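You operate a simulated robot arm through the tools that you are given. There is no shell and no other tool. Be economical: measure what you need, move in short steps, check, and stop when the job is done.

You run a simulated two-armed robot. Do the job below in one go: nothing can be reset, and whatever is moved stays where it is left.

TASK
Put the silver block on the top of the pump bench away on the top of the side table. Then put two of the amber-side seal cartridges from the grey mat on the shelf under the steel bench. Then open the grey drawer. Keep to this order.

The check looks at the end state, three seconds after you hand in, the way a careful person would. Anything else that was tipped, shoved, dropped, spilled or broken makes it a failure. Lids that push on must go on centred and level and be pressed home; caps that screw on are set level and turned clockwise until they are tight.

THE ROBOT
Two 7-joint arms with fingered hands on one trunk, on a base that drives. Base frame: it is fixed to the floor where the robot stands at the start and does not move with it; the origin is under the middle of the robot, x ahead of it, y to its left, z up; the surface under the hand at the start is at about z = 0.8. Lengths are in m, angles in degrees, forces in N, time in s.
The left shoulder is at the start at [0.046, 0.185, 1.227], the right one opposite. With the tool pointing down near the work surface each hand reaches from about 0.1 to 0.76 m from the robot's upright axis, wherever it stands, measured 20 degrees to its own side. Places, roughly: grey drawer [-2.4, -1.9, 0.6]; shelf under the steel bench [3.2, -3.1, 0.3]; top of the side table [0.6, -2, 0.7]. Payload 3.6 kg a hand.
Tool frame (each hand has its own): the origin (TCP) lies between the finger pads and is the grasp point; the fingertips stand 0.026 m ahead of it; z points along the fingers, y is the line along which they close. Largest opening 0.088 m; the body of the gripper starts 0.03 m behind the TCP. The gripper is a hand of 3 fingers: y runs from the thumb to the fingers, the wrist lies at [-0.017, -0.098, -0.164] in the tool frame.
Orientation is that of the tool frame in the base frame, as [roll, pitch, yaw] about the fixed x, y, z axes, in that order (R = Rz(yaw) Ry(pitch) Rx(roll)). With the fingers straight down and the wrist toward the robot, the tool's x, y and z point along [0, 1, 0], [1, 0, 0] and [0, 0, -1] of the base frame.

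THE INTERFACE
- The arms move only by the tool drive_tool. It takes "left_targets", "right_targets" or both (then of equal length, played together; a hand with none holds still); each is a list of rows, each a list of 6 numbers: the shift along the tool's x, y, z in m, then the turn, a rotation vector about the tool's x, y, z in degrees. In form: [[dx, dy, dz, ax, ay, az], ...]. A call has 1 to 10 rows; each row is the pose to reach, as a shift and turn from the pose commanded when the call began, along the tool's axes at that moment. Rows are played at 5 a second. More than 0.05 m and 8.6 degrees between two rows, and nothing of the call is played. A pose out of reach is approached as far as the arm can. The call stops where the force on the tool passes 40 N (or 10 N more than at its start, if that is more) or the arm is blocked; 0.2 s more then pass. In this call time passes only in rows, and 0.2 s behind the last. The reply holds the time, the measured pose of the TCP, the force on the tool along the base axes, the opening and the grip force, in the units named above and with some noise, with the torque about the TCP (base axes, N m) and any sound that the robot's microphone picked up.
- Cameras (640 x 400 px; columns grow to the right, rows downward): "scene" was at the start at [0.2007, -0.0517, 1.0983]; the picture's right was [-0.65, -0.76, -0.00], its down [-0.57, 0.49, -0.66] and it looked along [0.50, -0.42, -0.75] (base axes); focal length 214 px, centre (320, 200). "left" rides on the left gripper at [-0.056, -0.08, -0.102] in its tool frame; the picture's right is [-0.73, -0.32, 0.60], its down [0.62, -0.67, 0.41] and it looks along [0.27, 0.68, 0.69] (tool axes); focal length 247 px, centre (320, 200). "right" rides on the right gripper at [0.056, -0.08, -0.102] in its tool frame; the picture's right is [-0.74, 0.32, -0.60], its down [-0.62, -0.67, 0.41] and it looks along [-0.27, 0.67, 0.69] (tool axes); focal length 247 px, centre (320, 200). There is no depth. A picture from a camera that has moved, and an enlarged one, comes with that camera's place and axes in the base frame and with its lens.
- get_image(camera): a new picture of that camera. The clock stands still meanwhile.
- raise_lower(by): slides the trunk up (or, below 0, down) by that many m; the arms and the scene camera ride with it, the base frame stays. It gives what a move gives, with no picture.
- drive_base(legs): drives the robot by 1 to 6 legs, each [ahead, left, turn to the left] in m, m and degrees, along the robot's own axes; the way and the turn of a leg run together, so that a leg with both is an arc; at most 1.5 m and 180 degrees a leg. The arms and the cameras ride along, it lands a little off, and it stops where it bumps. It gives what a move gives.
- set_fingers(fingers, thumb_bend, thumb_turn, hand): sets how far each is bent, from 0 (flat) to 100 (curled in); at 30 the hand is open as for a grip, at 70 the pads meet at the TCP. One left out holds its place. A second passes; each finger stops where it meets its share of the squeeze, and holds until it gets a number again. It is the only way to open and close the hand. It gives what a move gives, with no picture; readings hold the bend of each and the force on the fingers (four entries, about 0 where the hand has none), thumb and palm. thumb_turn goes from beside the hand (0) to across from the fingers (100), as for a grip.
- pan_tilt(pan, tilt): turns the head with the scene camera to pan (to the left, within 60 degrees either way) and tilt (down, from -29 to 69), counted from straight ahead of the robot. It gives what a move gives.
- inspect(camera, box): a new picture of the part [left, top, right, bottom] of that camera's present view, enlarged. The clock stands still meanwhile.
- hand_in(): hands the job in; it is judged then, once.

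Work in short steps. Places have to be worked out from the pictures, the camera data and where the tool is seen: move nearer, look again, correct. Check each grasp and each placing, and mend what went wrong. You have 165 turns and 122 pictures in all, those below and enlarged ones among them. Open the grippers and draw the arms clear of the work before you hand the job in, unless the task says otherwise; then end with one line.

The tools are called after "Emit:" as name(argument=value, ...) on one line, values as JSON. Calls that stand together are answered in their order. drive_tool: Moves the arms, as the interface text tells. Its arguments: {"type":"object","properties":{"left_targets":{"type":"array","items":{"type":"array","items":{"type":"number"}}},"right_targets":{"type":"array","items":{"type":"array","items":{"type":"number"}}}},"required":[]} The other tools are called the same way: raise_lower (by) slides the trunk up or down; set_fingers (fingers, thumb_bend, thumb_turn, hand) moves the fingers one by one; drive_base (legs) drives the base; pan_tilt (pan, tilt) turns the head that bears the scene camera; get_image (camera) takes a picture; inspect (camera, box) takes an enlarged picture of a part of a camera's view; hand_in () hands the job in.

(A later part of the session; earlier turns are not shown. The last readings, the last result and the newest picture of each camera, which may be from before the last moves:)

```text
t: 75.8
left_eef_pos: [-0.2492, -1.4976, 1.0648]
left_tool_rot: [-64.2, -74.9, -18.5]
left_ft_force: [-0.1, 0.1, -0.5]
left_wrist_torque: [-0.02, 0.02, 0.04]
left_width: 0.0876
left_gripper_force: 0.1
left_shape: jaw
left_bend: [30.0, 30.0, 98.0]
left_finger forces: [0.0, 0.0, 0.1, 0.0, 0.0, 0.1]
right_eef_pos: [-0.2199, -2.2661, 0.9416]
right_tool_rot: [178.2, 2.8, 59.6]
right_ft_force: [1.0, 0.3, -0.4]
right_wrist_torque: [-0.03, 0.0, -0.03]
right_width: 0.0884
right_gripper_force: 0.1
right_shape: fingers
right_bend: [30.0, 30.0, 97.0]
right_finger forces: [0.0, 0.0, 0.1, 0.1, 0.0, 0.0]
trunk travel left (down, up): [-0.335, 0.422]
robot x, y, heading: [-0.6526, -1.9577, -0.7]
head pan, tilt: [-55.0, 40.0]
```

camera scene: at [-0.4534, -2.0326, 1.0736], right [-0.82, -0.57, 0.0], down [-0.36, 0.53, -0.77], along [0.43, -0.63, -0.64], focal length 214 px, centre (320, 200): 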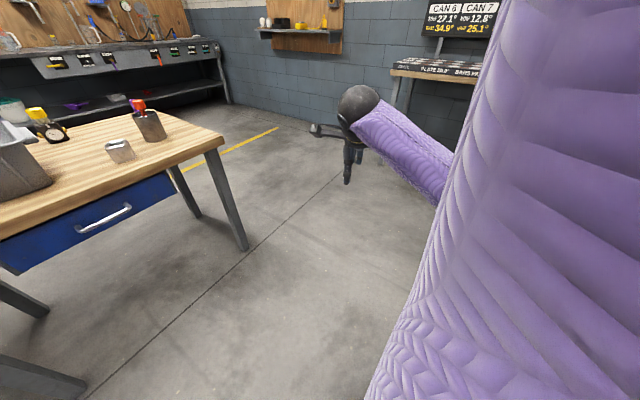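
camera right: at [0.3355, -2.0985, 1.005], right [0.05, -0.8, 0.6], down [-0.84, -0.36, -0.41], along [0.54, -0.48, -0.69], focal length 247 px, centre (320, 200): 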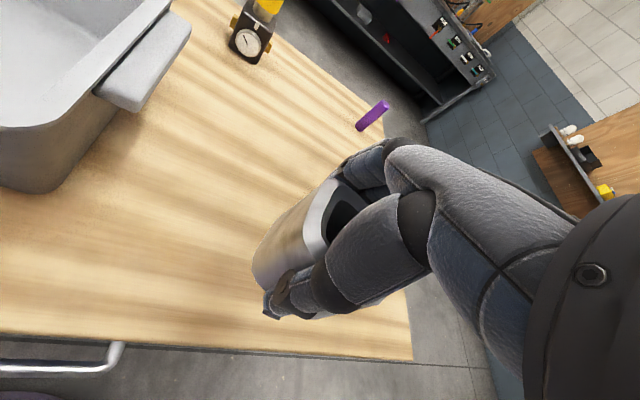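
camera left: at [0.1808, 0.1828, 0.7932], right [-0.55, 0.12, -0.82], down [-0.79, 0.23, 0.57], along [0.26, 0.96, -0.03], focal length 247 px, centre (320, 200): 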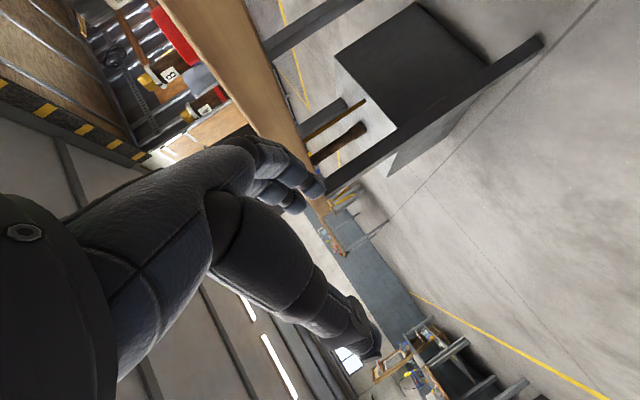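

The right arm is good. For shelf work the trunk must go down, so the left arm needs to hang lower and to the side; I move it down and out in free space.

Emit:
drive_tool(left_targets=[[-0.046, -0.002, 0.011, 0, 0, 0], [-0.092, -0.004, 0.022, 0, 0, 0], [-0.138, -0.005, 0.033, 0, 0, 0], [-0.184, -0.007, 0.043, 0, 0, 0], [-0.23, -0.009, 0.054, 0, 0, 0], [-0.276, -0.0105, 0.065, 0, 0, 0], [-0.323, -0.0123, 0.076, 0, 0, 0]])

Emit:
pan_tilt(pan=55, tilt=40)

Emit:
get_image(camera="scene")

```text
t: 77.4
left_eef_pos: [-0.354, -1.399, 0.7601]
left_tool_rot: [-65.1, -74.8, -17.8]
left_ft_force: [-0.6, -0.3, -0.3]
left_wrist_torque: [-0.02, 0.0, -0.03]
left_width: 0.0875
left_gripper_force: 0.1
left_shape: jaw
left_bend: [30.0, 30.0, 98.0]
left_finger forces: [0.1, 0.0, 0.0, 0.0, 0.0, 0.0]
right_eef_pos: [-0.219, -2.2652, 0.9428]
right_tool_rot: [178.0, 2.3, 59.3]
right_ft_force: [0.5, -0.6, 0.7]
right_wrist_torque: [-0.03, -0.01, 0.01]
right_width: 0.0886
right_gripper_force: 0.1
right_shape: fingers
right_bend: [30.0, 30.0, 97.0]
right_finger forces: [0.1, 0.1, 0.0, 0.1, 0.0, 0.1]
trunk travel left (down, up): [-0.335, 0.422]
robot x, y, heading: [-0.6536, -1.962, -0.5]
head pan, tilt: [-55.0, 40.0]
```

```text
t: 79.3
left_eef_pos: [-0.3531, -1.3973, 0.7619]
left_tool_rot: [-65.0, -74.9, -17.7]
left_ft_force: [0.4, 0.1, 0.4]
left_wrist_torque: [-0.02, -0.01, 0.01]
left_width: 0.0879
left_gripper_force: 0.1
left_shape: jaw
left_bend: [30.0, 30.0, 98.0]
left_finger forces: [0.1, 0.1, 0.1, 0.0, 0.0, 0.0]
right_eef_pos: [-0.2167, -2.2664, 0.9439]
right_tool_rot: [177.8, 2.2, 59.6]
right_ft_force: [-0.5, 0.8, -0.6]
right_wrist_torque: [0.02, 0.03, 0.0]
right_width: 0.0883
right_gripper_force: 0.1
right_shape: fingers
right_bend: [30.0, 30.0, 97.0]
right_finger forces: [0.0, 0.1, 0.0, 0.0, 0.0, 0.1]
trunk travel left (down, up): [-0.335, 0.422]
robot x, y, heading: [-0.6528, -1.9637, -0.5]
head pan, tilt: [55.0, 40.0]
```

```text
73 pictures are left
camera scene: at [-0.4521, -1.8934, 1.0735], right [0.81, -0.58, 0.0], down [-0.37, -0.52, -0.77], along [0.45, 0.62, -0.64], focal length 214 px, centre (320, 200)
```

scene: 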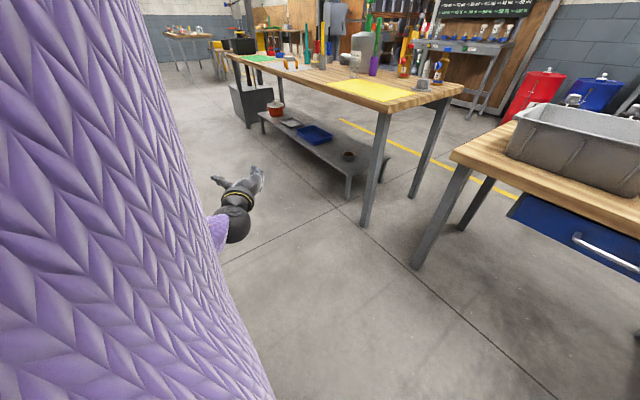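

Left arm follows well. I bring it further back along the robot's side.

Emit:
drive_tool(left_targets=[[-0.02, -0.036, 0.0035, 0, 0, 0], [-0.04, -0.072, 0.007, 0, 0, 0], [-0.06, -0.108, 0.01, 0, 0, 0], [-0.08, -0.144, 0.0135, 0, 0, 0], [-0.098, -0.18, 0.017, 0, 0, 0]])

```text
t: 80.5
left_eef_pos: [-0.5503, -1.3963, 0.7178]
left_tool_rot: [-64.5, -75.0, -18.3]
left_ft_force: [0.3, -0.4, -0.1]
left_wrist_torque: [0.0, -0.01, -0.02]
left_width: 0.0879
left_gripper_force: 0.2
left_shape: jaw
left_bend: [30.0, 30.0, 98.0]
left_finger forces: [0.0, 0.0, 0.1, 0.0, 0.1, 0.0]
right_eef_pos: [-0.2175, -2.2645, 0.9432]
right_tool_rot: [177.7, 2.2, 59.5]
right_ft_force: [-0.7, 0.4, -0.9]
right_wrist_torque: [-0.03, 0.01, 0.01]
right_width: 0.0887
right_gripper_force: 0.0
right_shape: fingers
right_bend: [30.0, 30.0, 97.0]
right_finger forces: [0.0, 0.1, 0.0, 0.0, 0.0, 0.0]
trunk travel left (down, up): [-0.335, 0.422]
robot x, y, heading: [-0.6482, -1.9631, -1.0]
head pan, tilt: [55.0, 40.0]
```

Left arm is tucked at the side. I drive left along the bench to the mat, staying half a metre back, and look.

Emit:
drive_base(legs=[[0, 0.975, 0.5], [0, 0.975, 0.5], [0.25, 0, 0]])

Emit:
pan_tilt(pan=-20, tilt=35)

Emit:
get_image(camera="scene")

```text
t: 91.5
left_eef_pos: [-0.3207, 0.5343, 0.719]
left_tool_rot: [-64.4, -74.9, -17.5]
left_ft_force: [0.0, 0.2, 0.0]
left_wrist_torque: [0.01, -0.04, 0.03]
left_width: 0.088
left_gripper_force: 0.0
left_shape: jaw
left_bend: [30.0, 30.0, 98.0]
left_finger forces: [0.1, 0.1, 0.1, 0.0, 0.0, 0.0]
right_eef_pos: [0.0276, -0.3308, 0.9433]
right_tool_rot: [177.8, 2.1, 60.5]
right_ft_force: [0.4, -0.4, 0.0]
right_wrist_torque: [-0.03, 0.01, 0.04]
right_width: 0.0883
right_gripper_force: 0.1
right_shape: fingers
right_bend: [30.0, 30.0, 97.0]
right_finger forces: [0.0, 0.1, 0.0, 0.0, 0.0, 0.0]
trunk travel left (down, up): [-0.335, 0.422]
robot x, y, heading: [-0.416, -0.0334, 0.5]
head pan, tilt: [55.0, 40.0]
```

```text
t: 93.0
left_eef_pos: [-0.3224, 0.5336, 0.7185]
left_tool_rot: [-64.5, -74.9, -17.3]
left_ft_force: [0.3, 0.1, 0.0]
left_wrist_torque: [0.01, -0.02, -0.02]
left_width: 0.088
left_gripper_force: 0.0
left_shape: jaw
left_bend: [30.0, 30.0, 98.0]
left_finger forces: [0.1, 0.0, 0.1, 0.0, 0.1, 0.0]
right_eef_pos: [0.0261, -0.3325, 0.946]
right_tool_rot: [177.6, 2.2, 60.4]
right_ft_force: [-0.6, -0.7, 0.2]
right_wrist_torque: [0.02, 0.0, -0.02]
right_width: 0.0887
right_gripper_force: 0.0
right_shape: fingers
right_bend: [30.0, 30.0, 97.0]
right_finger forces: [0.1, 0.0, 0.1, 0.1, 0.1, 0.1]
trunk travel left (down, up): [-0.335, 0.422]
robot x, y, heading: [-0.4159, -0.0329, 0.3]
head pan, tilt: [-20.0, 35.0]
```

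```text
72 pictures are left
camera scene: at [-0.1807, -0.062, 1.0811], right [-0.33, -0.94, 0.0], down [-0.54, 0.19, -0.82], along [0.77, -0.27, -0.57], focal length 214 px, centre (320, 200)
```

scene: 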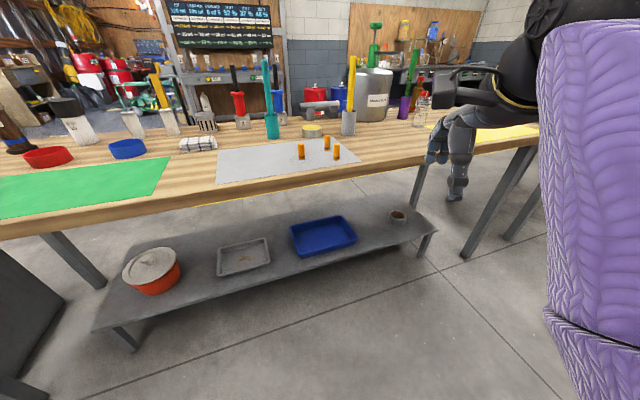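

Cartridges confirmed near (0.38–0.46, -0.21…-0.32). I drive ahead 0.34 so the right hand is above the nearest-right one.

Emit:
drive_base(legs=[[0.34, 0.015, 0]])

Emit:
get_image(camera="right")

Emit:
pan_tilt(pan=-25, tilt=50)

Emit:
inspect(camera="scene", box=[260, 60, 500, 210])

```text
t: 95.2
left_eef_pos: [0.0149, 0.5503, 0.718]
left_tool_rot: [-64.4, -75.1, -17.3]
left_ft_force: [-0.1, 0.3, 0.2]
left_wrist_torque: [0.05, 0.0, 0.01]
left_width: 0.0877
left_gripper_force: 0.1
left_shape: jaw
left_bend: [30.0, 30.0, 98.0]
left_finger forces: [0.1, 0.0, 0.1, 0.0, 0.1, 0.0]
right_eef_pos: [0.3631, -0.3153, 0.9444]
right_tool_rot: [177.6, 2.3, 60.4]
right_ft_force: [0.8, 0.5, -0.3]
right_wrist_torque: [0.01, 0.0, 0.0]
right_width: 0.0881
right_gripper_force: 0.1
right_shape: fingers
right_bend: [30.0, 30.0, 97.0]
right_finger forces: [0.0, 0.0, 0.0, 0.0, 0.1, 0.1]
trunk travel left (down, up): [-0.335, 0.422]
robot x, y, heading: [-0.0758, -0.0162, 0.7]
head pan, tilt: [-20.0, 35.0]
```

```text
71 pictures are left
camera right: at [0.3194, -0.2219, 1.0415], right [-0.1, -0.76, 0.64], down [-0.88, -0.24, -0.41], along [0.47, -0.6, -0.65], focal length 247 px, centre (320, 200)
```

right: 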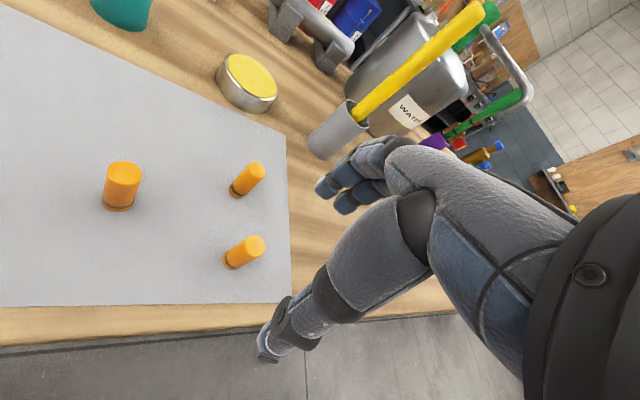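

```text
t: 96.0
left_eef_pos: [0.0138, 0.5504, 0.7179]
left_tool_rot: [-64.6, -74.8, -17.2]
left_ft_force: [-0.2, 0.2, 0.6]
left_wrist_torque: [-0.03, 0.01, 0.0]
left_width: 0.0877
left_gripper_force: 0.1
left_shape: jaw
left_bend: [30.0, 30.0, 98.0]
left_finger forces: [0.0, 0.0, 0.0, 0.0, 0.1, 0.1]
right_eef_pos: [0.3623, -0.3167, 0.9439]
right_tool_rot: [177.5, 2.4, 60.3]
right_ft_force: [-0.2, -1.1, -0.7]
right_wrist_torque: [0.0, 0.01, 0.01]
right_width: 0.0884
right_gripper_force: 0.1
right_shape: fingers
right_bend: [30.0, 30.0, 97.0]
right_finger forces: [0.1, 0.0, 0.0, 0.1, 0.0, 0.0]
trunk travel left (down, up): [-0.335, 0.422]
robot x, y, heading: [-0.076, -0.0189, 0.5]
head pan, tilt: [-25.0, 50.0]
```

```text
2.67 times, centred on (380, 135) of scene
camera zoom: at [0.1421, -0.048, 1.0594], right [-0.42, -0.91, 0.0], down [-0.7, 0.32, -0.64], along [0.58, -0.27, -0.77], focal length 572 px, centre (160, 373)
```

zoom: 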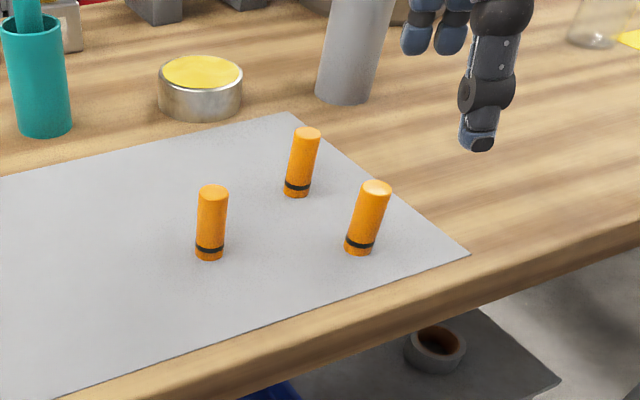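

C3 refined to (0.385,-0.3165), top at ≈0.85. I align over it and level the hand at z≈0.91.

Emit:
drive_tool(right_targets=[[0.006, 0.01, 0.015, 1.3, 1.2, 4], [0.011, 0.0195, 0.03, 2.5, 2.4, 8]])

Emit:
get_image(camera="right")

Emit:
inspect(camera="scene", box=[260, 60, 500, 210])

```text
t: 96.6
left_eef_pos: [0.015, 0.5505, 0.7172]
left_tool_rot: [-64.6, -74.8, -17.1]
left_ft_force: [-0.4, -0.8, -0.7]
left_wrist_torque: [-0.02, -0.04, 0.01]
left_width: 0.088
left_gripper_force: 0.1
left_shape: jaw
left_bend: [30.0, 30.0, 98.0]
left_finger forces: [0.1, 0.0, 0.0, 0.0, 0.0, 0.1]
right_eef_pos: [0.3824, -0.3376, 0.9158]
right_tool_rot: [178.1, 2.2, 51.6]
right_ft_force: [0.6, -0.3, 0.0]
right_wrist_torque: [-0.04, 0.0, -0.01]
right_width: 0.0886
right_gripper_force: 0.1
right_shape: fingers
right_bend: [30.0, 30.0, 97.0]
right_finger forces: [0.1, 0.0, 0.0, 0.0, 0.1, 0.0]
trunk travel left (down, up): [-0.335, 0.422]
robot x, y, heading: [-0.0769, -0.0171, 0.4]
head pan, tilt: [-25.0, 50.0]
```

```text
69 pictures are left
camera right: at [0.3541, -0.2396, 1.0148], right [-0.21, -0.74, 0.64], down [-0.91, -0.1, -0.41], along [0.37, -0.66, -0.65], focal length 247 px, centre (320, 200)
```

right: 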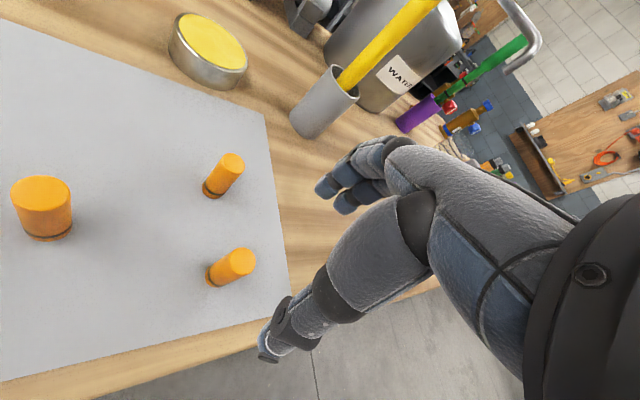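

```text
2.67 times, centred on (380, 135) of scene
camera zoom: at [0.1421, -0.0481, 1.0593], right [-0.42, -0.91, 0.0], down [-0.7, 0.32, -0.64], along [0.58, -0.27, -0.77], focal length 572 px, centre (160, 373)
```

zoom: 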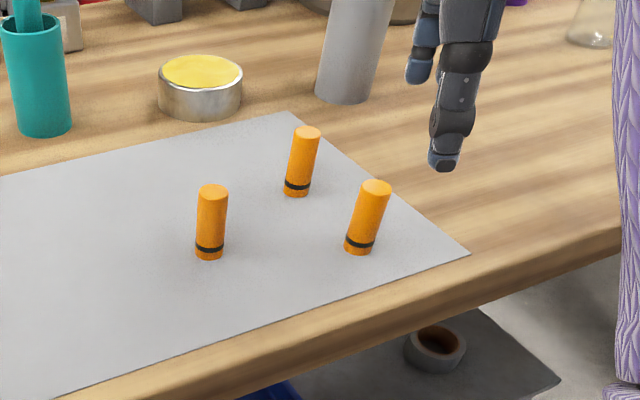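

There's a y shortfall, likely forearm brushing the body. I shift the base 6 cm left so the hand works farther out.

Emit:
drive_base(legs=[[0, 0.07, 0]])

```text
t: 97.6
left_eef_pos: [0.0123, 0.6218, 0.7171]
left_tool_rot: [-64.5, -74.9, -17.3]
left_ft_force: [0.0, -0.7, 0.2]
left_wrist_torque: [0.02, 0.0, 0.0]
left_width: 0.0881
left_gripper_force: 0.0
left_shape: jaw
left_bend: [30.0, 30.0, 98.0]
left_finger forces: [0.0, 0.0, 0.0, 0.1, 0.1, 0.0]
right_eef_pos: [0.3825, -0.266, 0.9196]
right_tool_rot: [177.9, 1.9, 51.8]
right_ft_force: [0.2, 0.4, -0.6]
right_wrist_torque: [0.0, -0.01, -0.04]
right_width: 0.0885
right_gripper_force: 0.0
right_shape: fingers
right_bend: [30.0, 30.0, 97.0]
right_finger forces: [0.1, 0.1, 0.0, 0.1, 0.0, 0.0]
trunk travel left (down, up): [-0.335, 0.422]
robot x, y, heading: [-0.0785, 0.051, 0.5]
head pan, tilt: [-25.0, 50.0]
```

Emit:
drive_tool(right_targets=[[-0.0275, 0.0215, 0, 0, 0, 0], [-0.055, 0.043, 0, 0, 0, 0]])

Emit:
get_image(camera="right")

```text
t: 98.2
left_eef_pos: [0.0125, 0.6209, 0.7175]
left_tool_rot: [-64.2, -74.9, -17.7]
left_ft_force: [-0.4, 0.8, 0.0]
left_wrist_torque: [-0.02, 0.01, 0.01]
left_width: 0.0878
left_gripper_force: 0.0
left_shape: jaw
left_bend: [30.0, 30.0, 98.0]
left_finger forces: [0.1, 0.0, 0.0, 0.0, 0.0, 0.0]
right_eef_pos: [0.3841, -0.3368, 0.9228]
right_tool_rot: [178.0, 1.8, 51.7]
right_ft_force: [-0.2, 0.0, -0.2]
right_wrist_torque: [-0.01, 0.0, 0.01]
right_width: 0.0884
right_gripper_force: 0.1
right_shape: fingers
right_bend: [30.0, 30.0, 97.0]
right_finger forces: [0.0, 0.0, 0.0, 0.0, 0.0, 0.0]
trunk travel left (down, up): [-0.335, 0.422]
robot x, y, heading: [-0.0799, 0.055, 0.2]
head pan, tilt: [-25.0, 50.0]
```

```text
67 pictures are left
camera right: at [0.3563, -0.2382, 1.021], right [-0.21, -0.75, 0.63], down [-0.91, -0.1, -0.41], along [0.37, -0.66, -0.65], focal length 247 px, centre (320, 200)
```

right: 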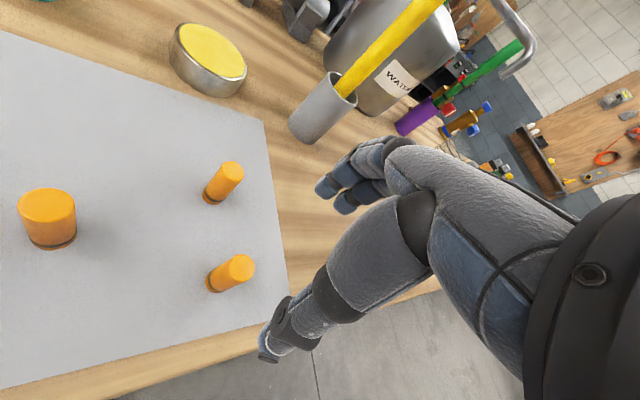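

Tracks exactly. Small correction of +2 cm in y, then descend partly.

Emit:
drive_tool(right_targets=[[0.0166, -0.0117, 0, 0, 0, 0], [0.0166, -0.0117, 0.03, 0, 0, 0]])

Emit:
inspect(camera="scene", box=[260, 60, 500, 210])

Emit:
get_image(camera="right")

```text
t: 98.8
left_eef_pos: [0.0135, 0.6201, 0.7187]
left_tool_rot: [-64.6, -74.9, -17.3]
left_ft_force: [-0.4, -0.9, 0.4]
left_wrist_torque: [-0.03, 0.02, -0.01]
left_width: 0.0879
left_gripper_force: 0.1
left_shape: jaw
left_bend: [30.0, 30.0, 98.0]
left_finger forces: [0.0, 0.0, 0.0, 0.1, 0.0, 0.1]
right_eef_pos: [0.385, -0.3168, 0.8915]
right_tool_rot: [178.1, 1.9, 51.6]
right_ft_force: [0.0, -0.5, 0.2]
right_wrist_torque: [0.04, -0.02, 0.02]
right_width: 0.0885
right_gripper_force: 0.0
right_shape: fingers
right_bend: [30.0, 30.0, 97.0]
right_finger forces: [0.1, 0.0, 0.0, 0.0, 0.0, 0.0]
trunk travel left (down, up): [-0.335, 0.422]
robot x, y, heading: [-0.0817, 0.0549, 0.1]
head pan, tilt: [-25.0, 50.0]
```

```text
2.67 times, centred on (380, 135) of scene
camera zoom: at [0.1416, 0.0224, 1.0593], right [-0.42, -0.91, 0.0], down [-0.7, 0.32, -0.64], along [0.58, -0.27, -0.77], focal length 572 px, centre (160, 373)
```

zoom: 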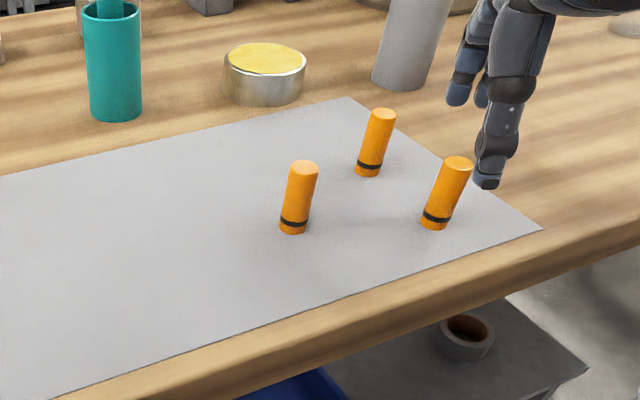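

```text
65 pictures are left
camera right: at [0.3568, -0.2191, 0.9893], right [-0.21, -0.74, 0.63], down [-0.91, -0.1, -0.41], along [0.37, -0.66, -0.65], focal length 247 px, centre (320, 200)
```

right: 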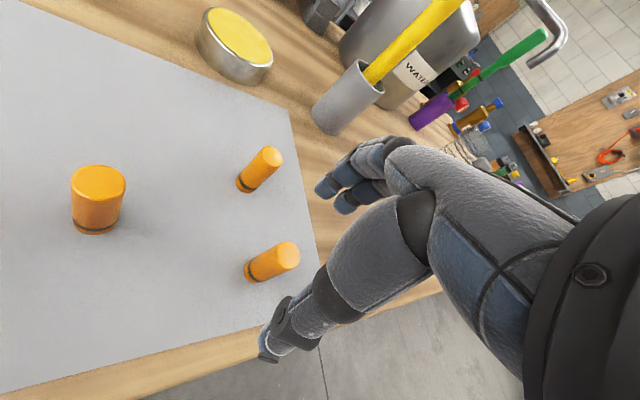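

Position agrees within 2 mm. Descend to TCP z≈0.833 and check.

Emit:
drive_tool(right_targets=[[0.001, 0.0015, 0.03, 0, 0, 0], [0.001, 0.0015, 0.058, 0, 0, 0]])

Emit:
inspect(camera="scene", box=[320, 80, 480, 180])

Emit:
get_image(camera="right")

```text
t: 99.4
left_eef_pos: [0.0136, 0.6199, 0.7183]
left_tool_rot: [-64.9, -74.9, -16.9]
left_ft_force: [0.6, -0.4, -0.6]
left_wrist_torque: [-0.02, -0.02, 0.0]
left_width: 0.0878
left_gripper_force: 0.1
left_shape: jaw
left_bend: [30.0, 30.0, 98.0]
left_finger forces: [0.0, 0.0, 0.1, 0.0, 0.0, 0.1]
right_eef_pos: [0.3907, -0.3292, 0.8411]
right_tool_rot: [176.9, 1.9, 51.5]
right_ft_force: [-0.6, -0.7, -0.1]
right_wrist_torque: [-0.01, -0.01, 0.0]
right_width: 0.0885
right_gripper_force: 0.0
right_shape: fingers
right_bend: [30.0, 30.0, 97.0]
right_finger forces: [0.1, 0.1, 0.1, 0.0, 0.0, 0.0]
trunk travel left (down, up): [-0.335, 0.422]
robot x, y, heading: [-0.076, 0.0541, 0.3]
head pan, tilt: [-25.0, 50.0]
```

```text
4.00 times, centred on (400, 130) of scene
camera zoom: at [0.1416, 0.0226, 1.0593], right [-0.42, -0.91, 0.0], down [-0.7, 0.32, -0.64], along [0.58, -0.27, -0.77], focal length 858 px, centre (0, 480)
```

zoom: 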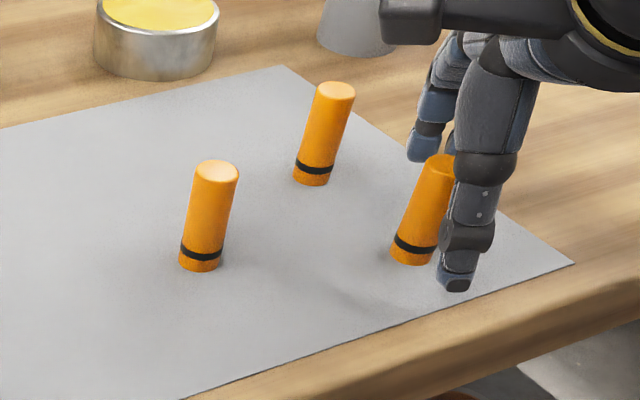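

```text
63 pictures are left
camera right: at [0.3607, -0.2306, 0.938], right [-0.22, -0.74, 0.64], down [-0.9, -0.1, -0.43], along [0.38, -0.67, -0.64], focal length 247 px, centre (320, 200)
```

right: 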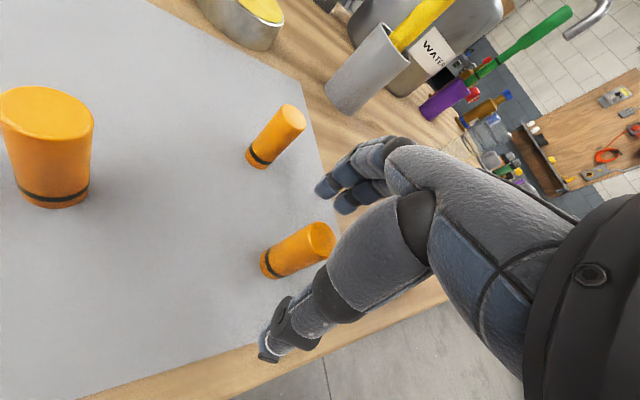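

Hand drifted outward again as it went low (arm-to-body contact). I lift, shift the base 10 cm further left, and work farther out with a smaller yaw.

Emit:
drive_tool(right_targets=[[0, 0, -0.04, 0, 0, 0], [0, 0, -0.08, 0, 0, 0]])

Emit:
drive_base(legs=[[-0.02, 0.1, 0]])

```text
t: 100.0
left_eef_pos: [0.0136, 0.6208, 0.7177]
left_tool_rot: [-64.4, -74.8, -17.4]
left_ft_force: [-0.2, -0.5, -0.2]
left_wrist_torque: [0.02, -0.02, 0.01]
left_width: 0.0876
left_gripper_force: 0.0
left_shape: jaw
left_bend: [30.0, 30.0, 98.0]
left_finger forces: [0.0, 0.0, 0.0, 0.1, 0.0, 0.1]
right_eef_pos: [0.384, -0.3141, 0.914]
right_tool_rot: [178.2, 1.7, 51.8]
right_ft_force: [-0.1, 0.6, 0.5]
right_wrist_torque: [-0.04, 0.02, 0.01]
right_width: 0.0884
right_gripper_force: 0.1
right_shape: fingers
right_bend: [30.0, 30.0, 97.0]
right_finger forces: [0.1, 0.0, 0.0, 0.1, 0.0, 0.0]
trunk travel left (down, up): [-0.335, 0.422]
robot x, y, heading: [-0.0794, 0.0493, 0.2]
head pan, tilt: [-25.0, 50.0]
```

```text
t: 101.2
left_eef_pos: [-0.0059, 0.7227, 0.7163]
left_tool_rot: [-64.5, -74.9, -17.4]
left_ft_force: [0.2, 0.8, -0.8]
left_wrist_torque: [0.02, 0.02, -0.04]
left_width: 0.0878
left_gripper_force: 0.1
left_shape: jaw
left_bend: [30.0, 30.0, 98.0]
left_finger forces: [0.0, 0.0, 0.0, 0.0, 0.1, 0.1]
right_eef_pos: [0.3625, -0.2152, 0.9158]
right_tool_rot: [177.9, 1.9, 51.5]
right_ft_force: [0.6, -0.2, 0.8]
right_wrist_torque: [0.02, 0.02, -0.02]
right_width: 0.0887
right_gripper_force: 0.2
right_shape: fingers
right_bend: [30.0, 30.0, 97.0]
right_finger forces: [0.0, 0.0, 0.0, 0.0, 0.1, 0.1]
trunk travel left (down, up): [-0.335, 0.422]
robot x, y, heading: [-0.0939, 0.157, 0.4]
head pan, tilt: [-25.0, 50.0]
```

Emit:
drive_tool(right_targets=[[-0.022, 0.028, 0, 0.7, 0.7, 3.2], [-0.043, 0.056, 0, 1.4, 1.4, 6.4], [-0.064, 0.0824, 0, 2, 2, 9.5]])

```text
t: 102.0
left_eef_pos: [-0.0054, 0.7211, 0.7178]
left_tool_rot: [-64.5, -74.9, -17.3]
left_ft_force: [-0.2, 0.4, 0.1]
left_wrist_torque: [0.02, -0.02, -0.05]
left_width: 0.0879
left_gripper_force: 0.0
left_shape: jaw
left_bend: [30.0, 30.0, 98.0]
left_finger forces: [0.0, 0.0, 0.1, 0.0, 0.0, 0.0]
right_eef_pos: [0.3872, -0.3188, 0.9215]
right_tool_rot: [179.9, -0.3, 42.0]
right_ft_force: [-0.4, -0.5, 0.2]
right_wrist_torque: [0.05, 0.01, -0.01]
right_width: 0.0885
right_gripper_force: 0.0
right_shape: fingers
right_bend: [30.0, 30.0, 97.0]
right_finger forces: [0.0, 0.1, 0.0, 0.1, 0.0, 0.0]
trunk travel left (down, up): [-0.335, 0.422]
robot x, y, heading: [-0.0954, 0.1554, -0.1]
head pan, tilt: [-25.0, 50.0]
```

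Level and on target now. Descend.

Emit:
drive_tool(right_targets=[[0.0013, -0.0015, 0.035, 0, 0, 0], [0.0013, -0.0015, 0.065, 0, 0, 0], [0.0013, -0.0015, 0.0885, 0, 0, 0]])

Emit:
inspect(camera="scene", box=[340, 60, 500, 160])

Emit:
inspect(camera="right", box=[200, 160, 360, 360])

```text
t: 102.8
left_eef_pos: [-0.006, 0.7216, 0.7182]
left_tool_rot: [-64.0, -74.8, -17.9]
left_ft_force: [1.1, 0.7, 0.0]
left_wrist_torque: [-0.04, 0.02, 0.01]
left_width: 0.0881
left_gripper_force: 0.1
left_shape: jaw
left_bend: [30.0, 30.0, 98.0]
left_finger forces: [0.0, 0.0, 0.1, 0.0, 0.0, 0.0]
right_eef_pos: [0.389, -0.3153, 0.8308]
right_tool_rot: [179.8, -0.3, 42.0]
right_ft_force: [-0.8, 0.4, 0.3]
right_wrist_torque: [0.01, 0.0, 0.0]
right_width: 0.0884
right_gripper_force: 0.2
right_shape: fingers
right_bend: [30.0, 30.0, 97.0]
right_finger forces: [0.1, 0.0, 0.0, 0.1, 0.1, 0.1]
trunk travel left (down, up): [-0.335, 0.422]
robot x, y, heading: [-0.0976, 0.1542, 0.1]
head pan, tilt: [-25.0, 50.0]
```

```text
4.00 times, centred on (420, 110) of scene
camera zoom: at [0.1212, 0.1232, 1.0593], right [-0.42, -0.91, 0.0], down [-0.7, 0.32, -0.64], along [0.58, -0.27, -0.77], focal length 858 px, centre (-80, 560)
```

zoom: 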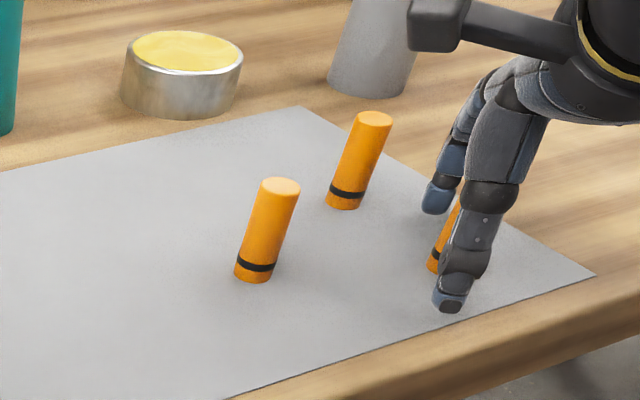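

```text
2.00 times, centred on (280, 260) of right
camera zoom: at [0.3772, -0.2181, 0.9345], right [-0.34, -0.73, 0.6], down [-0.91, 0.08, -0.42], along [0.26, -0.68, -0.69], focal length 494 px, centre (400, 80)
```

zoom: 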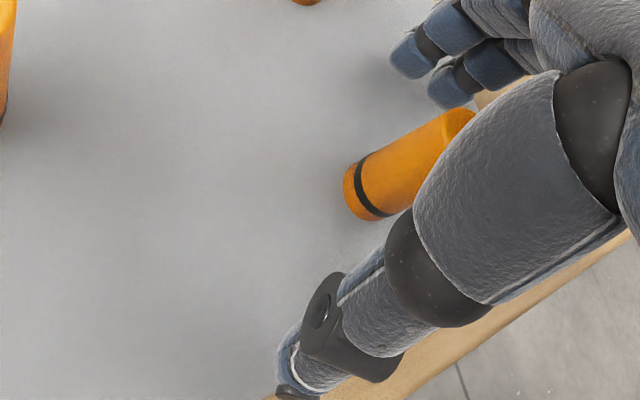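

Cartridge lies right between thumb and fingers. Close.

Emit:
set_fingers(hand="right", fingers=70, thumb_bend=70)

Emit:
inspect(camera="right", box=[200, 160, 360, 360])

```text
t: 103.8
left_eef_pos: [-0.0054, 0.7233, 0.7177]
left_tool_rot: [-64.6, -74.9, -17.3]
left_ft_force: [-0.1, 0.2, -1.0]
left_wrist_torque: [0.01, -0.05, -0.03]
left_width: 0.0879
left_gripper_force: 0.1
left_shape: jaw
left_bend: [30.0, 30.0, 98.0]
left_finger forces: [0.0, 0.0, 0.1, 0.1, 0.0, 0.0]
right_eef_pos: [0.3892, -0.3143, 0.8323]
right_tool_rot: [179.8, -0.3, 42.2]
right_ft_force: [-0.4, 0.6, -0.3]
right_wrist_torque: [0.04, 0.03, -0.03]
right_width: 0.0121
right_gripper_force: 5.1
right_shape: fingers
right_bend: [66.0, 65.0, 96.0]
right_finger forces: [1.5, 4.0, 0.1, 0.1, 5.1, 0.0]
trunk travel left (down, up): [-0.335, 0.422]
robot x, y, heading: [-0.1036, 0.1567, 0.3]
head pan, tilt: [-25.0, 50.0]
```

```text
2.00 times, centred on (280, 260) of right
camera zoom: at [0.3771, -0.218, 0.9347], right [-0.33, -0.73, 0.6], down [-0.91, 0.08, -0.42], along [0.26, -0.68, -0.69], focal length 494 px, centre (400, 80)
```

zoom: 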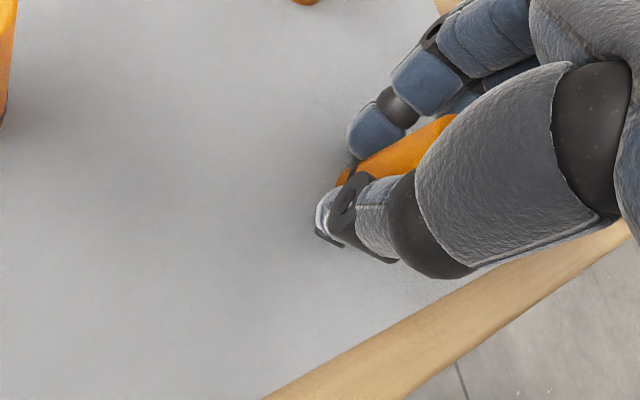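

Gripped but lightly (5 N). I command a bit more bend for a firmer squeeze.

Emit:
set_fingers(hand="right", fingers=76, thumb_bend=76)

Emit:
drive_tool(right_targets=[[0, 0, -0.03, 0, 0, 0], [0, 0, -0.06, 0, 0, 0]])

Emit:
inspect(camera="scene", box=[340, 40, 500, 140])

Emit:
inspect(camera="right", box=[200, 160, 360, 360])

```text
t: 104.8
left_eef_pos: [-0.0062, 0.7207, 0.7186]
left_tool_rot: [-64.7, -74.9, -17.2]
left_ft_force: [0.4, 0.8, -0.4]
left_wrist_torque: [0.03, -0.02, -0.02]
left_width: 0.088
left_gripper_force: 0.0
left_shape: jaw
left_bend: [30.0, 30.0, 98.0]
left_finger forces: [0.1, 0.0, 0.1, 0.0, 0.0, 0.0]
right_eef_pos: [0.3894, -0.3156, 0.8326]
right_tool_rot: [179.9, -0.3, 42.1]
right_ft_force: [0.1, -0.6, 0.0]
right_wrist_torque: [0.01, 0.05, -0.02]
right_width: 0.0096
right_gripper_force: 14.9
right_shape: fingers
right_bend: [72.0, 66.0, 95.0]
right_finger forces: [6.9, 8.5, 0.0, 0.0, 13.7, 0.0]
trunk travel left (down, up): [-0.335, 0.422]
robot x, y, heading: [-0.0995, 0.1551, 0.5]
head pan, tilt: [-25.0, 50.0]
```

```text
t: 105.4
left_eef_pos: [-0.0057, 0.7215, 0.7172]
left_tool_rot: [-64.7, -74.9, -17.2]
left_ft_force: [-0.1, 0.1, 0.7]
left_wrist_torque: [-0.01, -0.02, -0.03]
left_width: 0.088
left_gripper_force: 0.1
left_shape: jaw
left_bend: [30.0, 30.0, 98.0]
left_finger forces: [0.0, 0.0, 0.0, 0.0, 0.0, 0.0]
right_eef_pos: [0.3888, -0.3158, 0.8924]
right_tool_rot: [179.9, -0.3, 42.2]
right_ft_force: [-0.7, 0.2, 0.2]
right_wrist_torque: [0.0, -0.02, 0.02]
right_width: 0.0091
right_gripper_force: 13.9
right_shape: fingers
right_bend: [72.0, 66.0, 95.0]
right_finger forces: [7.1, 8.9, 0.0, 0.1, 13.8, 0.0]
trunk travel left (down, up): [-0.335, 0.422]
robot x, y, heading: [-0.0975, 0.1555, 0.1]
head pan, tilt: [-25.0, 50.0]
```

```text
4.00 times, centred on (420, 90) of scene
camera zoom: at [0.1212, 0.1233, 1.0593], right [-0.42, -0.91, 0.0], down [-0.7, 0.32, -0.64], along [0.58, -0.27, -0.77], focal length 858 px, centre (-80, 640)
```

zoom: 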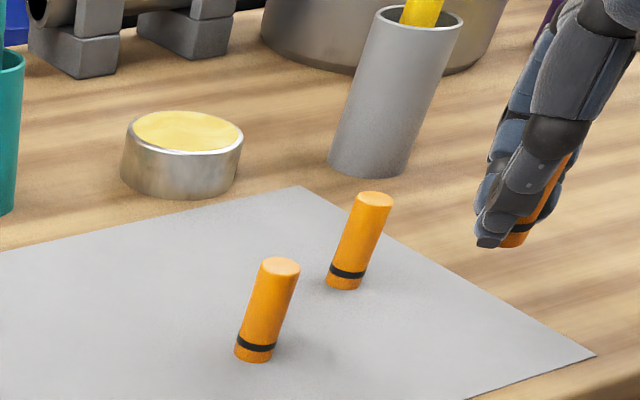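

```text
2.00 times, centred on (280, 260) of right
camera zoom: at [0.3767, -0.2188, 0.9956], right [-0.33, -0.73, 0.6], down [-0.91, 0.08, -0.42], along [0.26, -0.68, -0.69], focal length 494 px, centre (400, 80)
```

zoom: 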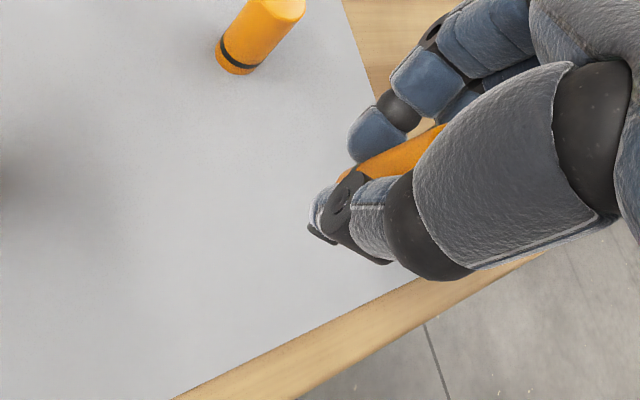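

Cartridge is held upright and clear. I back off, turn right 90° and drive toward y≈-3.0 so I can pass the side table narrowly.

Emit:
drive_base(legs=[[-0.4, 0, 0], [0, 0, -90], [1.05, 0, 0], [1.05, 0, 0], [0.9, 0, 0]])

Emit:
pan_tilt(pan=55, tilt=20)

Emit:
get_image(camera="scene")

Emit:
pan_tilt(pan=0, tilt=30)

Emit:
get_image(camera="scene")

```text
t: 126.3
left_eef_pos: [-0.1926, -2.9955, 0.719]
left_tool_rot: [-64.5, -74.9, -113.4]
left_ft_force: [0.1, -0.6, 0.0]
left_wrist_torque: [-0.02, 0.01, 0.01]
left_width: 0.0877
left_gripper_force: 0.0
left_shape: jaw
left_bend: [30.0, 30.0, 98.0]
left_finger forces: [0.0, 0.0, 0.0, 0.0, 0.0, 0.0]
right_eef_pos: [-1.2658, -3.2798, 0.8917]
right_tool_rot: [179.9, -0.3, -53.9]
right_ft_force: [-0.7, -0.3, -0.1]
right_wrist_torque: [-0.02, 0.0, -0.05]
right_width: 0.0086
right_gripper_force: 14.4
right_shape: fingers
right_bend: [73.0, 66.0, 95.0]
right_finger forces: [7.4, 8.5, 0.1, 0.1, 12.8, 0.1]
trunk travel left (down, up): [-0.335, 0.422]
robot x, y, heading: [-0.7455, -2.8428, -95.8]
head pan, tilt: [-25.0, 50.0]
```

```text
t: 127.8
left_eef_pos: [-0.1934, -2.9961, 0.7183]
left_tool_rot: [-64.3, -74.9, -113.6]
left_ft_force: [0.8, -0.1, -0.3]
left_wrist_torque: [0.01, -0.01, -0.03]
left_width: 0.0879
left_gripper_force: 0.2
left_shape: jaw
left_bend: [30.0, 30.0, 98.0]
left_finger forces: [0.0, 0.0, 0.0, 0.0, 0.0, 0.1]
right_eef_pos: [-1.2661, -3.2784, 0.8926]
right_tool_rot: [179.9, -0.3, -53.8]
right_ft_force: [-0.3, 0.7, -0.7]
right_wrist_torque: [0.04, -0.01, 0.01]
right_width: 0.0088
right_gripper_force: 14.1
right_shape: fingers
right_bend: [73.0, 66.0, 95.0]
right_finger forces: [7.4, 8.5, 0.0, 0.0, 12.9, 0.1]
trunk travel left (down, up): [-0.335, 0.422]
robot x, y, heading: [-0.7502, -2.8492, -96.0]
head pan, tilt: [55.0, 20.0]
```

```text
57 pictures are left
camera scene: at [-0.6935, -3.0549, 1.1049], right [-0.65, -0.76, 0.0], down [-0.26, 0.22, -0.94], along [0.71, -0.61, -0.34], focal length 214 px, centre (320, 200)
```

scene: 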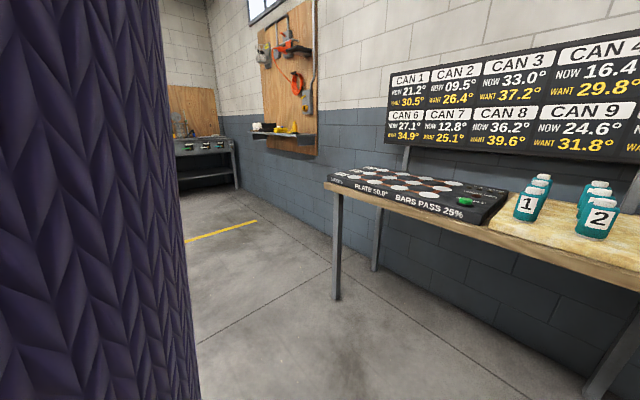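

```text
t: 129.0
left_eef_pos: [-0.193, -2.995, 0.7187]
left_tool_rot: [-64.6, -74.9, -113.3]
left_ft_force: [0.0, 0.2, 0.5]
left_wrist_torque: [-0.02, 0.01, 0.03]
left_width: 0.0875
left_gripper_force: 0.1
left_shape: jaw
left_bend: [30.0, 30.0, 98.0]
left_finger forces: [0.0, 0.1, 0.0, 0.0, 0.1, 0.0]
right_eef_pos: [-1.2659, -3.2789, 0.8923]
right_tool_rot: [179.9, -0.4, -53.9]
right_ft_force: [0.7, 0.2, 0.2]
right_wrist_torque: [0.02, 0.01, 0.0]
right_width: 0.0089
right_gripper_force: 14.7
right_shape: fingers
right_bend: [73.0, 66.0, 95.0]
right_finger forces: [7.6, 8.6, 0.0, 0.1, 12.9, 0.0]
trunk travel left (down, up): [-0.335, 0.422]
robot x, y, heading: [-0.7461, -2.8436, -95.7]
head pan, tilt: [0.0, 30.0]
```

```text
56 pictures are left
camera scene: at [-0.773, -3.0841, 1.0889], right [-0.99, 0.1, 0.0], down [0.05, 0.5, -0.87], along [-0.09, -0.86, -0.5], focal length 214 px, centre (320, 200)
```

scene: 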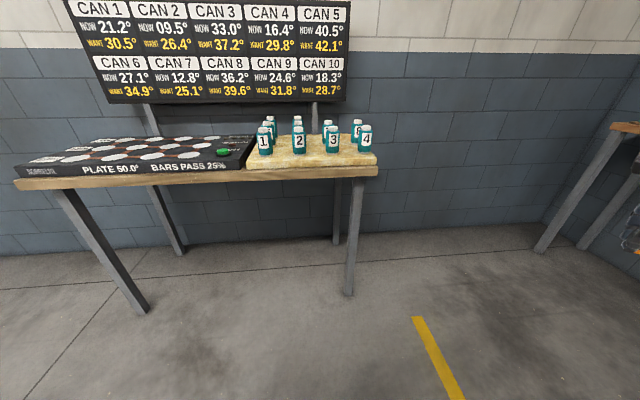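

Clear floor; CAN table front is at y≈-3.85. I correct heading, go to y≈-3.05, then strafe +x to about x=2.0.

Emit:
drive_base(legs=[[0.2, 0, 5.8], [0, 1.4, 0], [0, 1.35, 0]])

Emit:
pan_tilt(pan=55, tilt=25)

Emit:
get_image(camera="scene")

```text
t: 143.3
left_eef_pos: [2.485, -3.1126, 0.7168]
left_tool_rot: [-64.7, -74.8, -107.3]
left_ft_force: [-0.7, -0.3, -1.0]
left_wrist_torque: [0.02, 0.01, -0.02]
left_width: 0.0874
left_gripper_force: 0.0
left_shape: jaw
left_bend: [30.0, 30.0, 98.0]
left_finger forces: [0.0, 0.0, 0.0, 0.0, 0.0, 0.1]
right_eef_pos: [1.4463, -3.5059, 0.8923]
right_tool_rot: [180.0, -0.4, -48.0]
right_ft_force: [0.8, -0.6, -0.3]
right_wrist_torque: [-0.02, -0.04, -0.01]
right_width: 0.0089
right_gripper_force: 14.5
right_shape: fingers
right_bend: [73.0, 66.0, 95.0]
right_finger forces: [7.5, 8.6, 0.0, 0.0, 12.8, 0.1]
trunk travel left (down, up): [-0.335, 0.422]
robot x, y, heading: [1.918, -3.0159, -89.9]
head pan, tilt: [0.0, 30.0]
```

```text
t: 144.5
left_eef_pos: [2.4846, -3.1138, 0.7173]
left_tool_rot: [-64.7, -74.9, -107.3]
left_ft_force: [0.2, -0.1, -0.6]
left_wrist_torque: [0.02, 0.02, 0.01]
left_width: 0.0879
left_gripper_force: 0.1
left_shape: jaw
left_bend: [30.0, 30.0, 98.0]
left_finger forces: [0.0, 0.0, 0.1, 0.0, 0.0, 0.0]
right_eef_pos: [1.4464, -3.5071, 0.8924]
right_tool_rot: [179.9, -0.3, -47.9]
right_ft_force: [0.3, -0.8, -0.2]
right_wrist_torque: [0.01, 0.02, 0.01]
right_width: 0.0085
right_gripper_force: 15.2
right_shape: fingers
right_bend: [73.0, 66.0, 95.0]
right_finger forces: [7.6, 8.5, 0.0, 0.0, 12.8, 0.1]
trunk travel left (down, up): [-0.335, 0.422]
robot x, y, heading: [1.9203, -3.0192, -89.9]
head pan, tilt: [55.0, 25.0]
```

```text
55 pictures are left
camera scene: at [1.9921, -3.2231, 1.0968], right [-0.57, -0.82, 0.0], down [-0.35, 0.24, -0.91], along [0.74, -0.52, -0.42], focal length 214 px, centre (320, 200)
```

scene: 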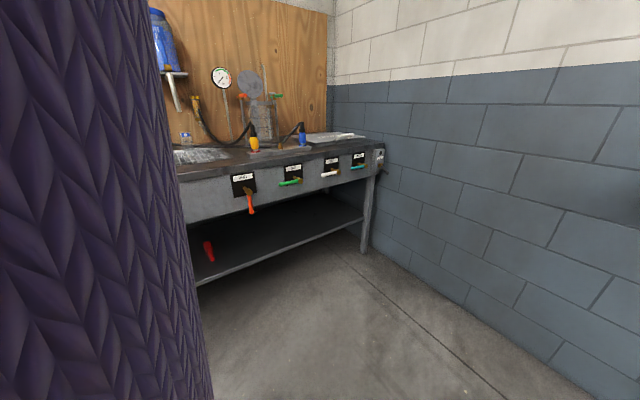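

Steel bench front is at x≈2.92. I turn to face it.

Emit:
drive_base(legs=[[0, 0, 90]])

Emit:
pan_tilt(pan=-10, tilt=30)

Emit:
get_image(camera="scene")

```text
t: 148.7
left_eef_pos: [2.0183, -2.452, 0.7176]
left_tool_rot: [-64.5, -75.0, -18.1]
left_ft_force: [-0.1, 0.6, -0.2]
left_wrist_torque: [0.02, -0.01, 0.02]
left_width: 0.0877
left_gripper_force: 0.0
left_shape: jaw
left_bend: [30.0, 30.0, 98.0]
left_finger forces: [0.1, 0.0, 0.0, 0.1, 0.0, 0.0]
right_eef_pos: [2.4013, -3.494, 0.8922]
right_tool_rot: [179.9, -0.3, 41.4]
right_ft_force: [-0.1, -0.9, -0.1]
right_wrist_torque: [-0.04, -0.01, 0.04]
right_width: 0.0084
right_gripper_force: 14.1
right_shape: fingers
right_bend: [73.0, 66.0, 95.0]
right_finger forces: [7.7, 8.4, 0.0, 0.0, 12.1, 0.0]
trunk travel left (down, up): [-0.335, 0.422]
robot x, y, heading: [1.915, -3.0166, -0.5]
head pan, tilt: [55.0, 25.0]
```

```text
t: 150.1
left_eef_pos: [2.0175, -2.4527, 0.718]
left_tool_rot: [-64.6, -74.8, -18.1]
left_ft_force: [-0.7, 0.1, 0.0]
left_wrist_torque: [0.02, -0.02, -0.01]
left_width: 0.0878
left_gripper_force: 0.0
left_shape: jaw
left_bend: [30.0, 30.0, 98.0]
left_finger forces: [0.0, 0.0, 0.1, 0.0, 0.0, 0.0]
right_eef_pos: [2.4, -3.4937, 0.8928]
right_tool_rot: [-180.0, -0.2, 41.4]
right_ft_force: [0.7, -0.3, -0.8]
right_wrist_torque: [-0.02, -0.01, -0.01]
right_width: 0.0083
right_gripper_force: 13.7
right_shape: fingers
right_bend: [73.0, 66.0, 95.0]
right_finger forces: [7.8, 8.3, 0.0, 0.0, 12.1, 0.0]
trunk travel left (down, up): [-0.335, 0.422]
robot x, y, heading: [1.9191, -3.0199, -0.4]
head pan, tilt: [-10.0, 30.0]
```

```text
54 pictures are left
camera scene: at [2.1572, -3.0355, 1.0889], right [-0.18, -0.98, 0.0], down [-0.49, 0.09, -0.87], along [0.85, -0.16, -0.5], focal length 214 px, centre (320, 200)
```

scene: 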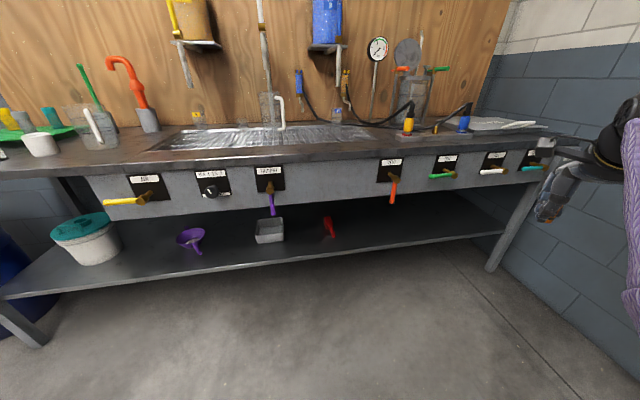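

The opening above the shelf spans about z 0.31–0.55; levers hang only to ~0.62. I'll stand diagonally (heading 45°) so the right hand approaches with its wrist outside, aiming for the empty right part of the shelf (y≈-3.65).

Emit:
drive_base(legs=[[0.06, -0.63, 0], [0, 0, 45.4]])

Emit:
raise_lower(by=-0.32)

Emit:
pan_tilt(pan=-45, tilt=25)

Emit:
get_image(camera="scene")

```text
t: 155.7
left_eef_pos: [1.64, -3.1822, 0.7178]
left_tool_rot: [-64.6, -74.8, 27.5]
left_ft_force: [0.3, -0.6, 0.2]
left_wrist_torque: [-0.01, 0.05, 0.0]
left_width: 0.0876
left_gripper_force: 0.2
left_shape: jaw
left_bend: [30.0, 30.0, 98.0]
left_finger forces: [0.0, 0.0, 0.0, 0.0, 0.0, 0.0]
right_eef_pos: [2.6498, -3.6423, 0.8919]
right_tool_rot: [180.0, -0.3, 86.9]
right_ft_force: [0.4, -0.3, -1.0]
right_wrist_torque: [-0.01, 0.0, 0.0]
right_width: 0.0081
right_gripper_force: 14.1
right_shape: fingers
right_bend: [73.0, 66.0, 95.0]
right_finger forces: [7.8, 8.2, 0.1, 0.0, 11.9, 0.0]
trunk travel left (down, up): [-0.335, 0.422]
robot x, y, heading: [1.9736, -3.6525, 45.3]
head pan, tilt: [-10.0, 30.0]
```

```text
t: 158.8
left_eef_pos: [1.6399, -3.1818, 0.3981]
left_tool_rot: [-64.5, -75.0, 27.3]
left_ft_force: [-0.7, 0.5, -0.5]
left_wrist_torque: [0.02, -0.04, 0.04]
left_width: 0.0876
left_gripper_force: 0.0
left_shape: jaw
left_bend: [30.0, 30.0, 98.0]
left_finger forces: [0.1, 0.0, 0.0, 0.1, 0.1, 0.0]
right_eef_pos: [2.6506, -3.6415, 0.5731]
right_tool_rot: [179.9, -0.3, 86.9]
right_ft_force: [-0.2, 0.3, 0.2]
right_wrist_torque: [0.01, -0.04, 0.01]
right_width: 0.0079
right_gripper_force: 14.0
right_shape: fingers
right_bend: [73.0, 66.0, 95.0]
right_finger forces: [7.6, 8.4, 0.0, 0.0, 12.1, 0.0]
trunk travel left (down, up): [-0.015, 0.742]
robot x, y, heading: [1.9695, -3.6485, 45.2]
head pan, tilt: [-10.0, 30.0]
```

```text
t: 159.9
left_eef_pos: [1.6402, -3.1821, 0.3967]
left_tool_rot: [-64.6, -74.9, 27.3]
left_ft_force: [0.6, -0.3, 0.8]
left_wrist_torque: [0.03, 0.04, 0.03]
left_width: 0.0875
left_gripper_force: 0.1
left_shape: jaw
left_bend: [30.0, 30.0, 98.0]
left_finger forces: [0.1, 0.0, 0.0, 0.0, 0.0, 0.1]
right_eef_pos: [2.6513, -3.6414, 0.5722]
right_tool_rot: [179.8, -0.3, 87.0]
right_ft_force: [0.4, 0.8, -0.5]
right_wrist_torque: [-0.03, 0.02, -0.04]
right_width: 0.0079
right_gripper_force: 14.0
right_shape: fingers
right_bend: [73.0, 66.0, 95.0]
right_finger forces: [7.6, 8.4, 0.1, 0.0, 12.1, 0.1]
trunk travel left (down, up): [-0.015, 0.742]
robot x, y, heading: [1.976, -3.6523, 45.0]
head pan, tilt: [-45.0, 25.0]
```

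```text
53 pictures are left
camera scene: at [2.2151, -3.499, 0.7486], right [0.0, -1.0, 0.0], down [-0.42, 0.0, -0.91], along [0.91, 0.0, -0.42], focal length 214 px, centre (320, 200)
```

scene: 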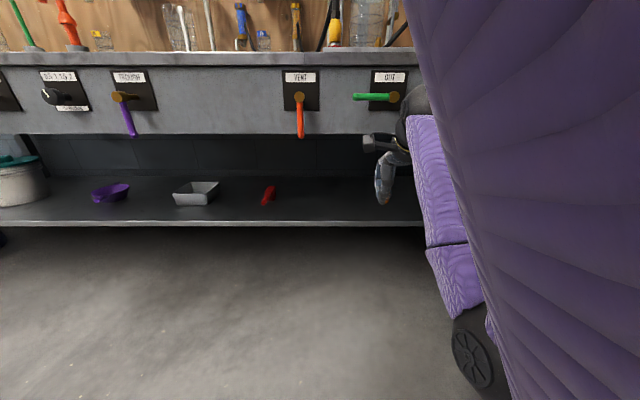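

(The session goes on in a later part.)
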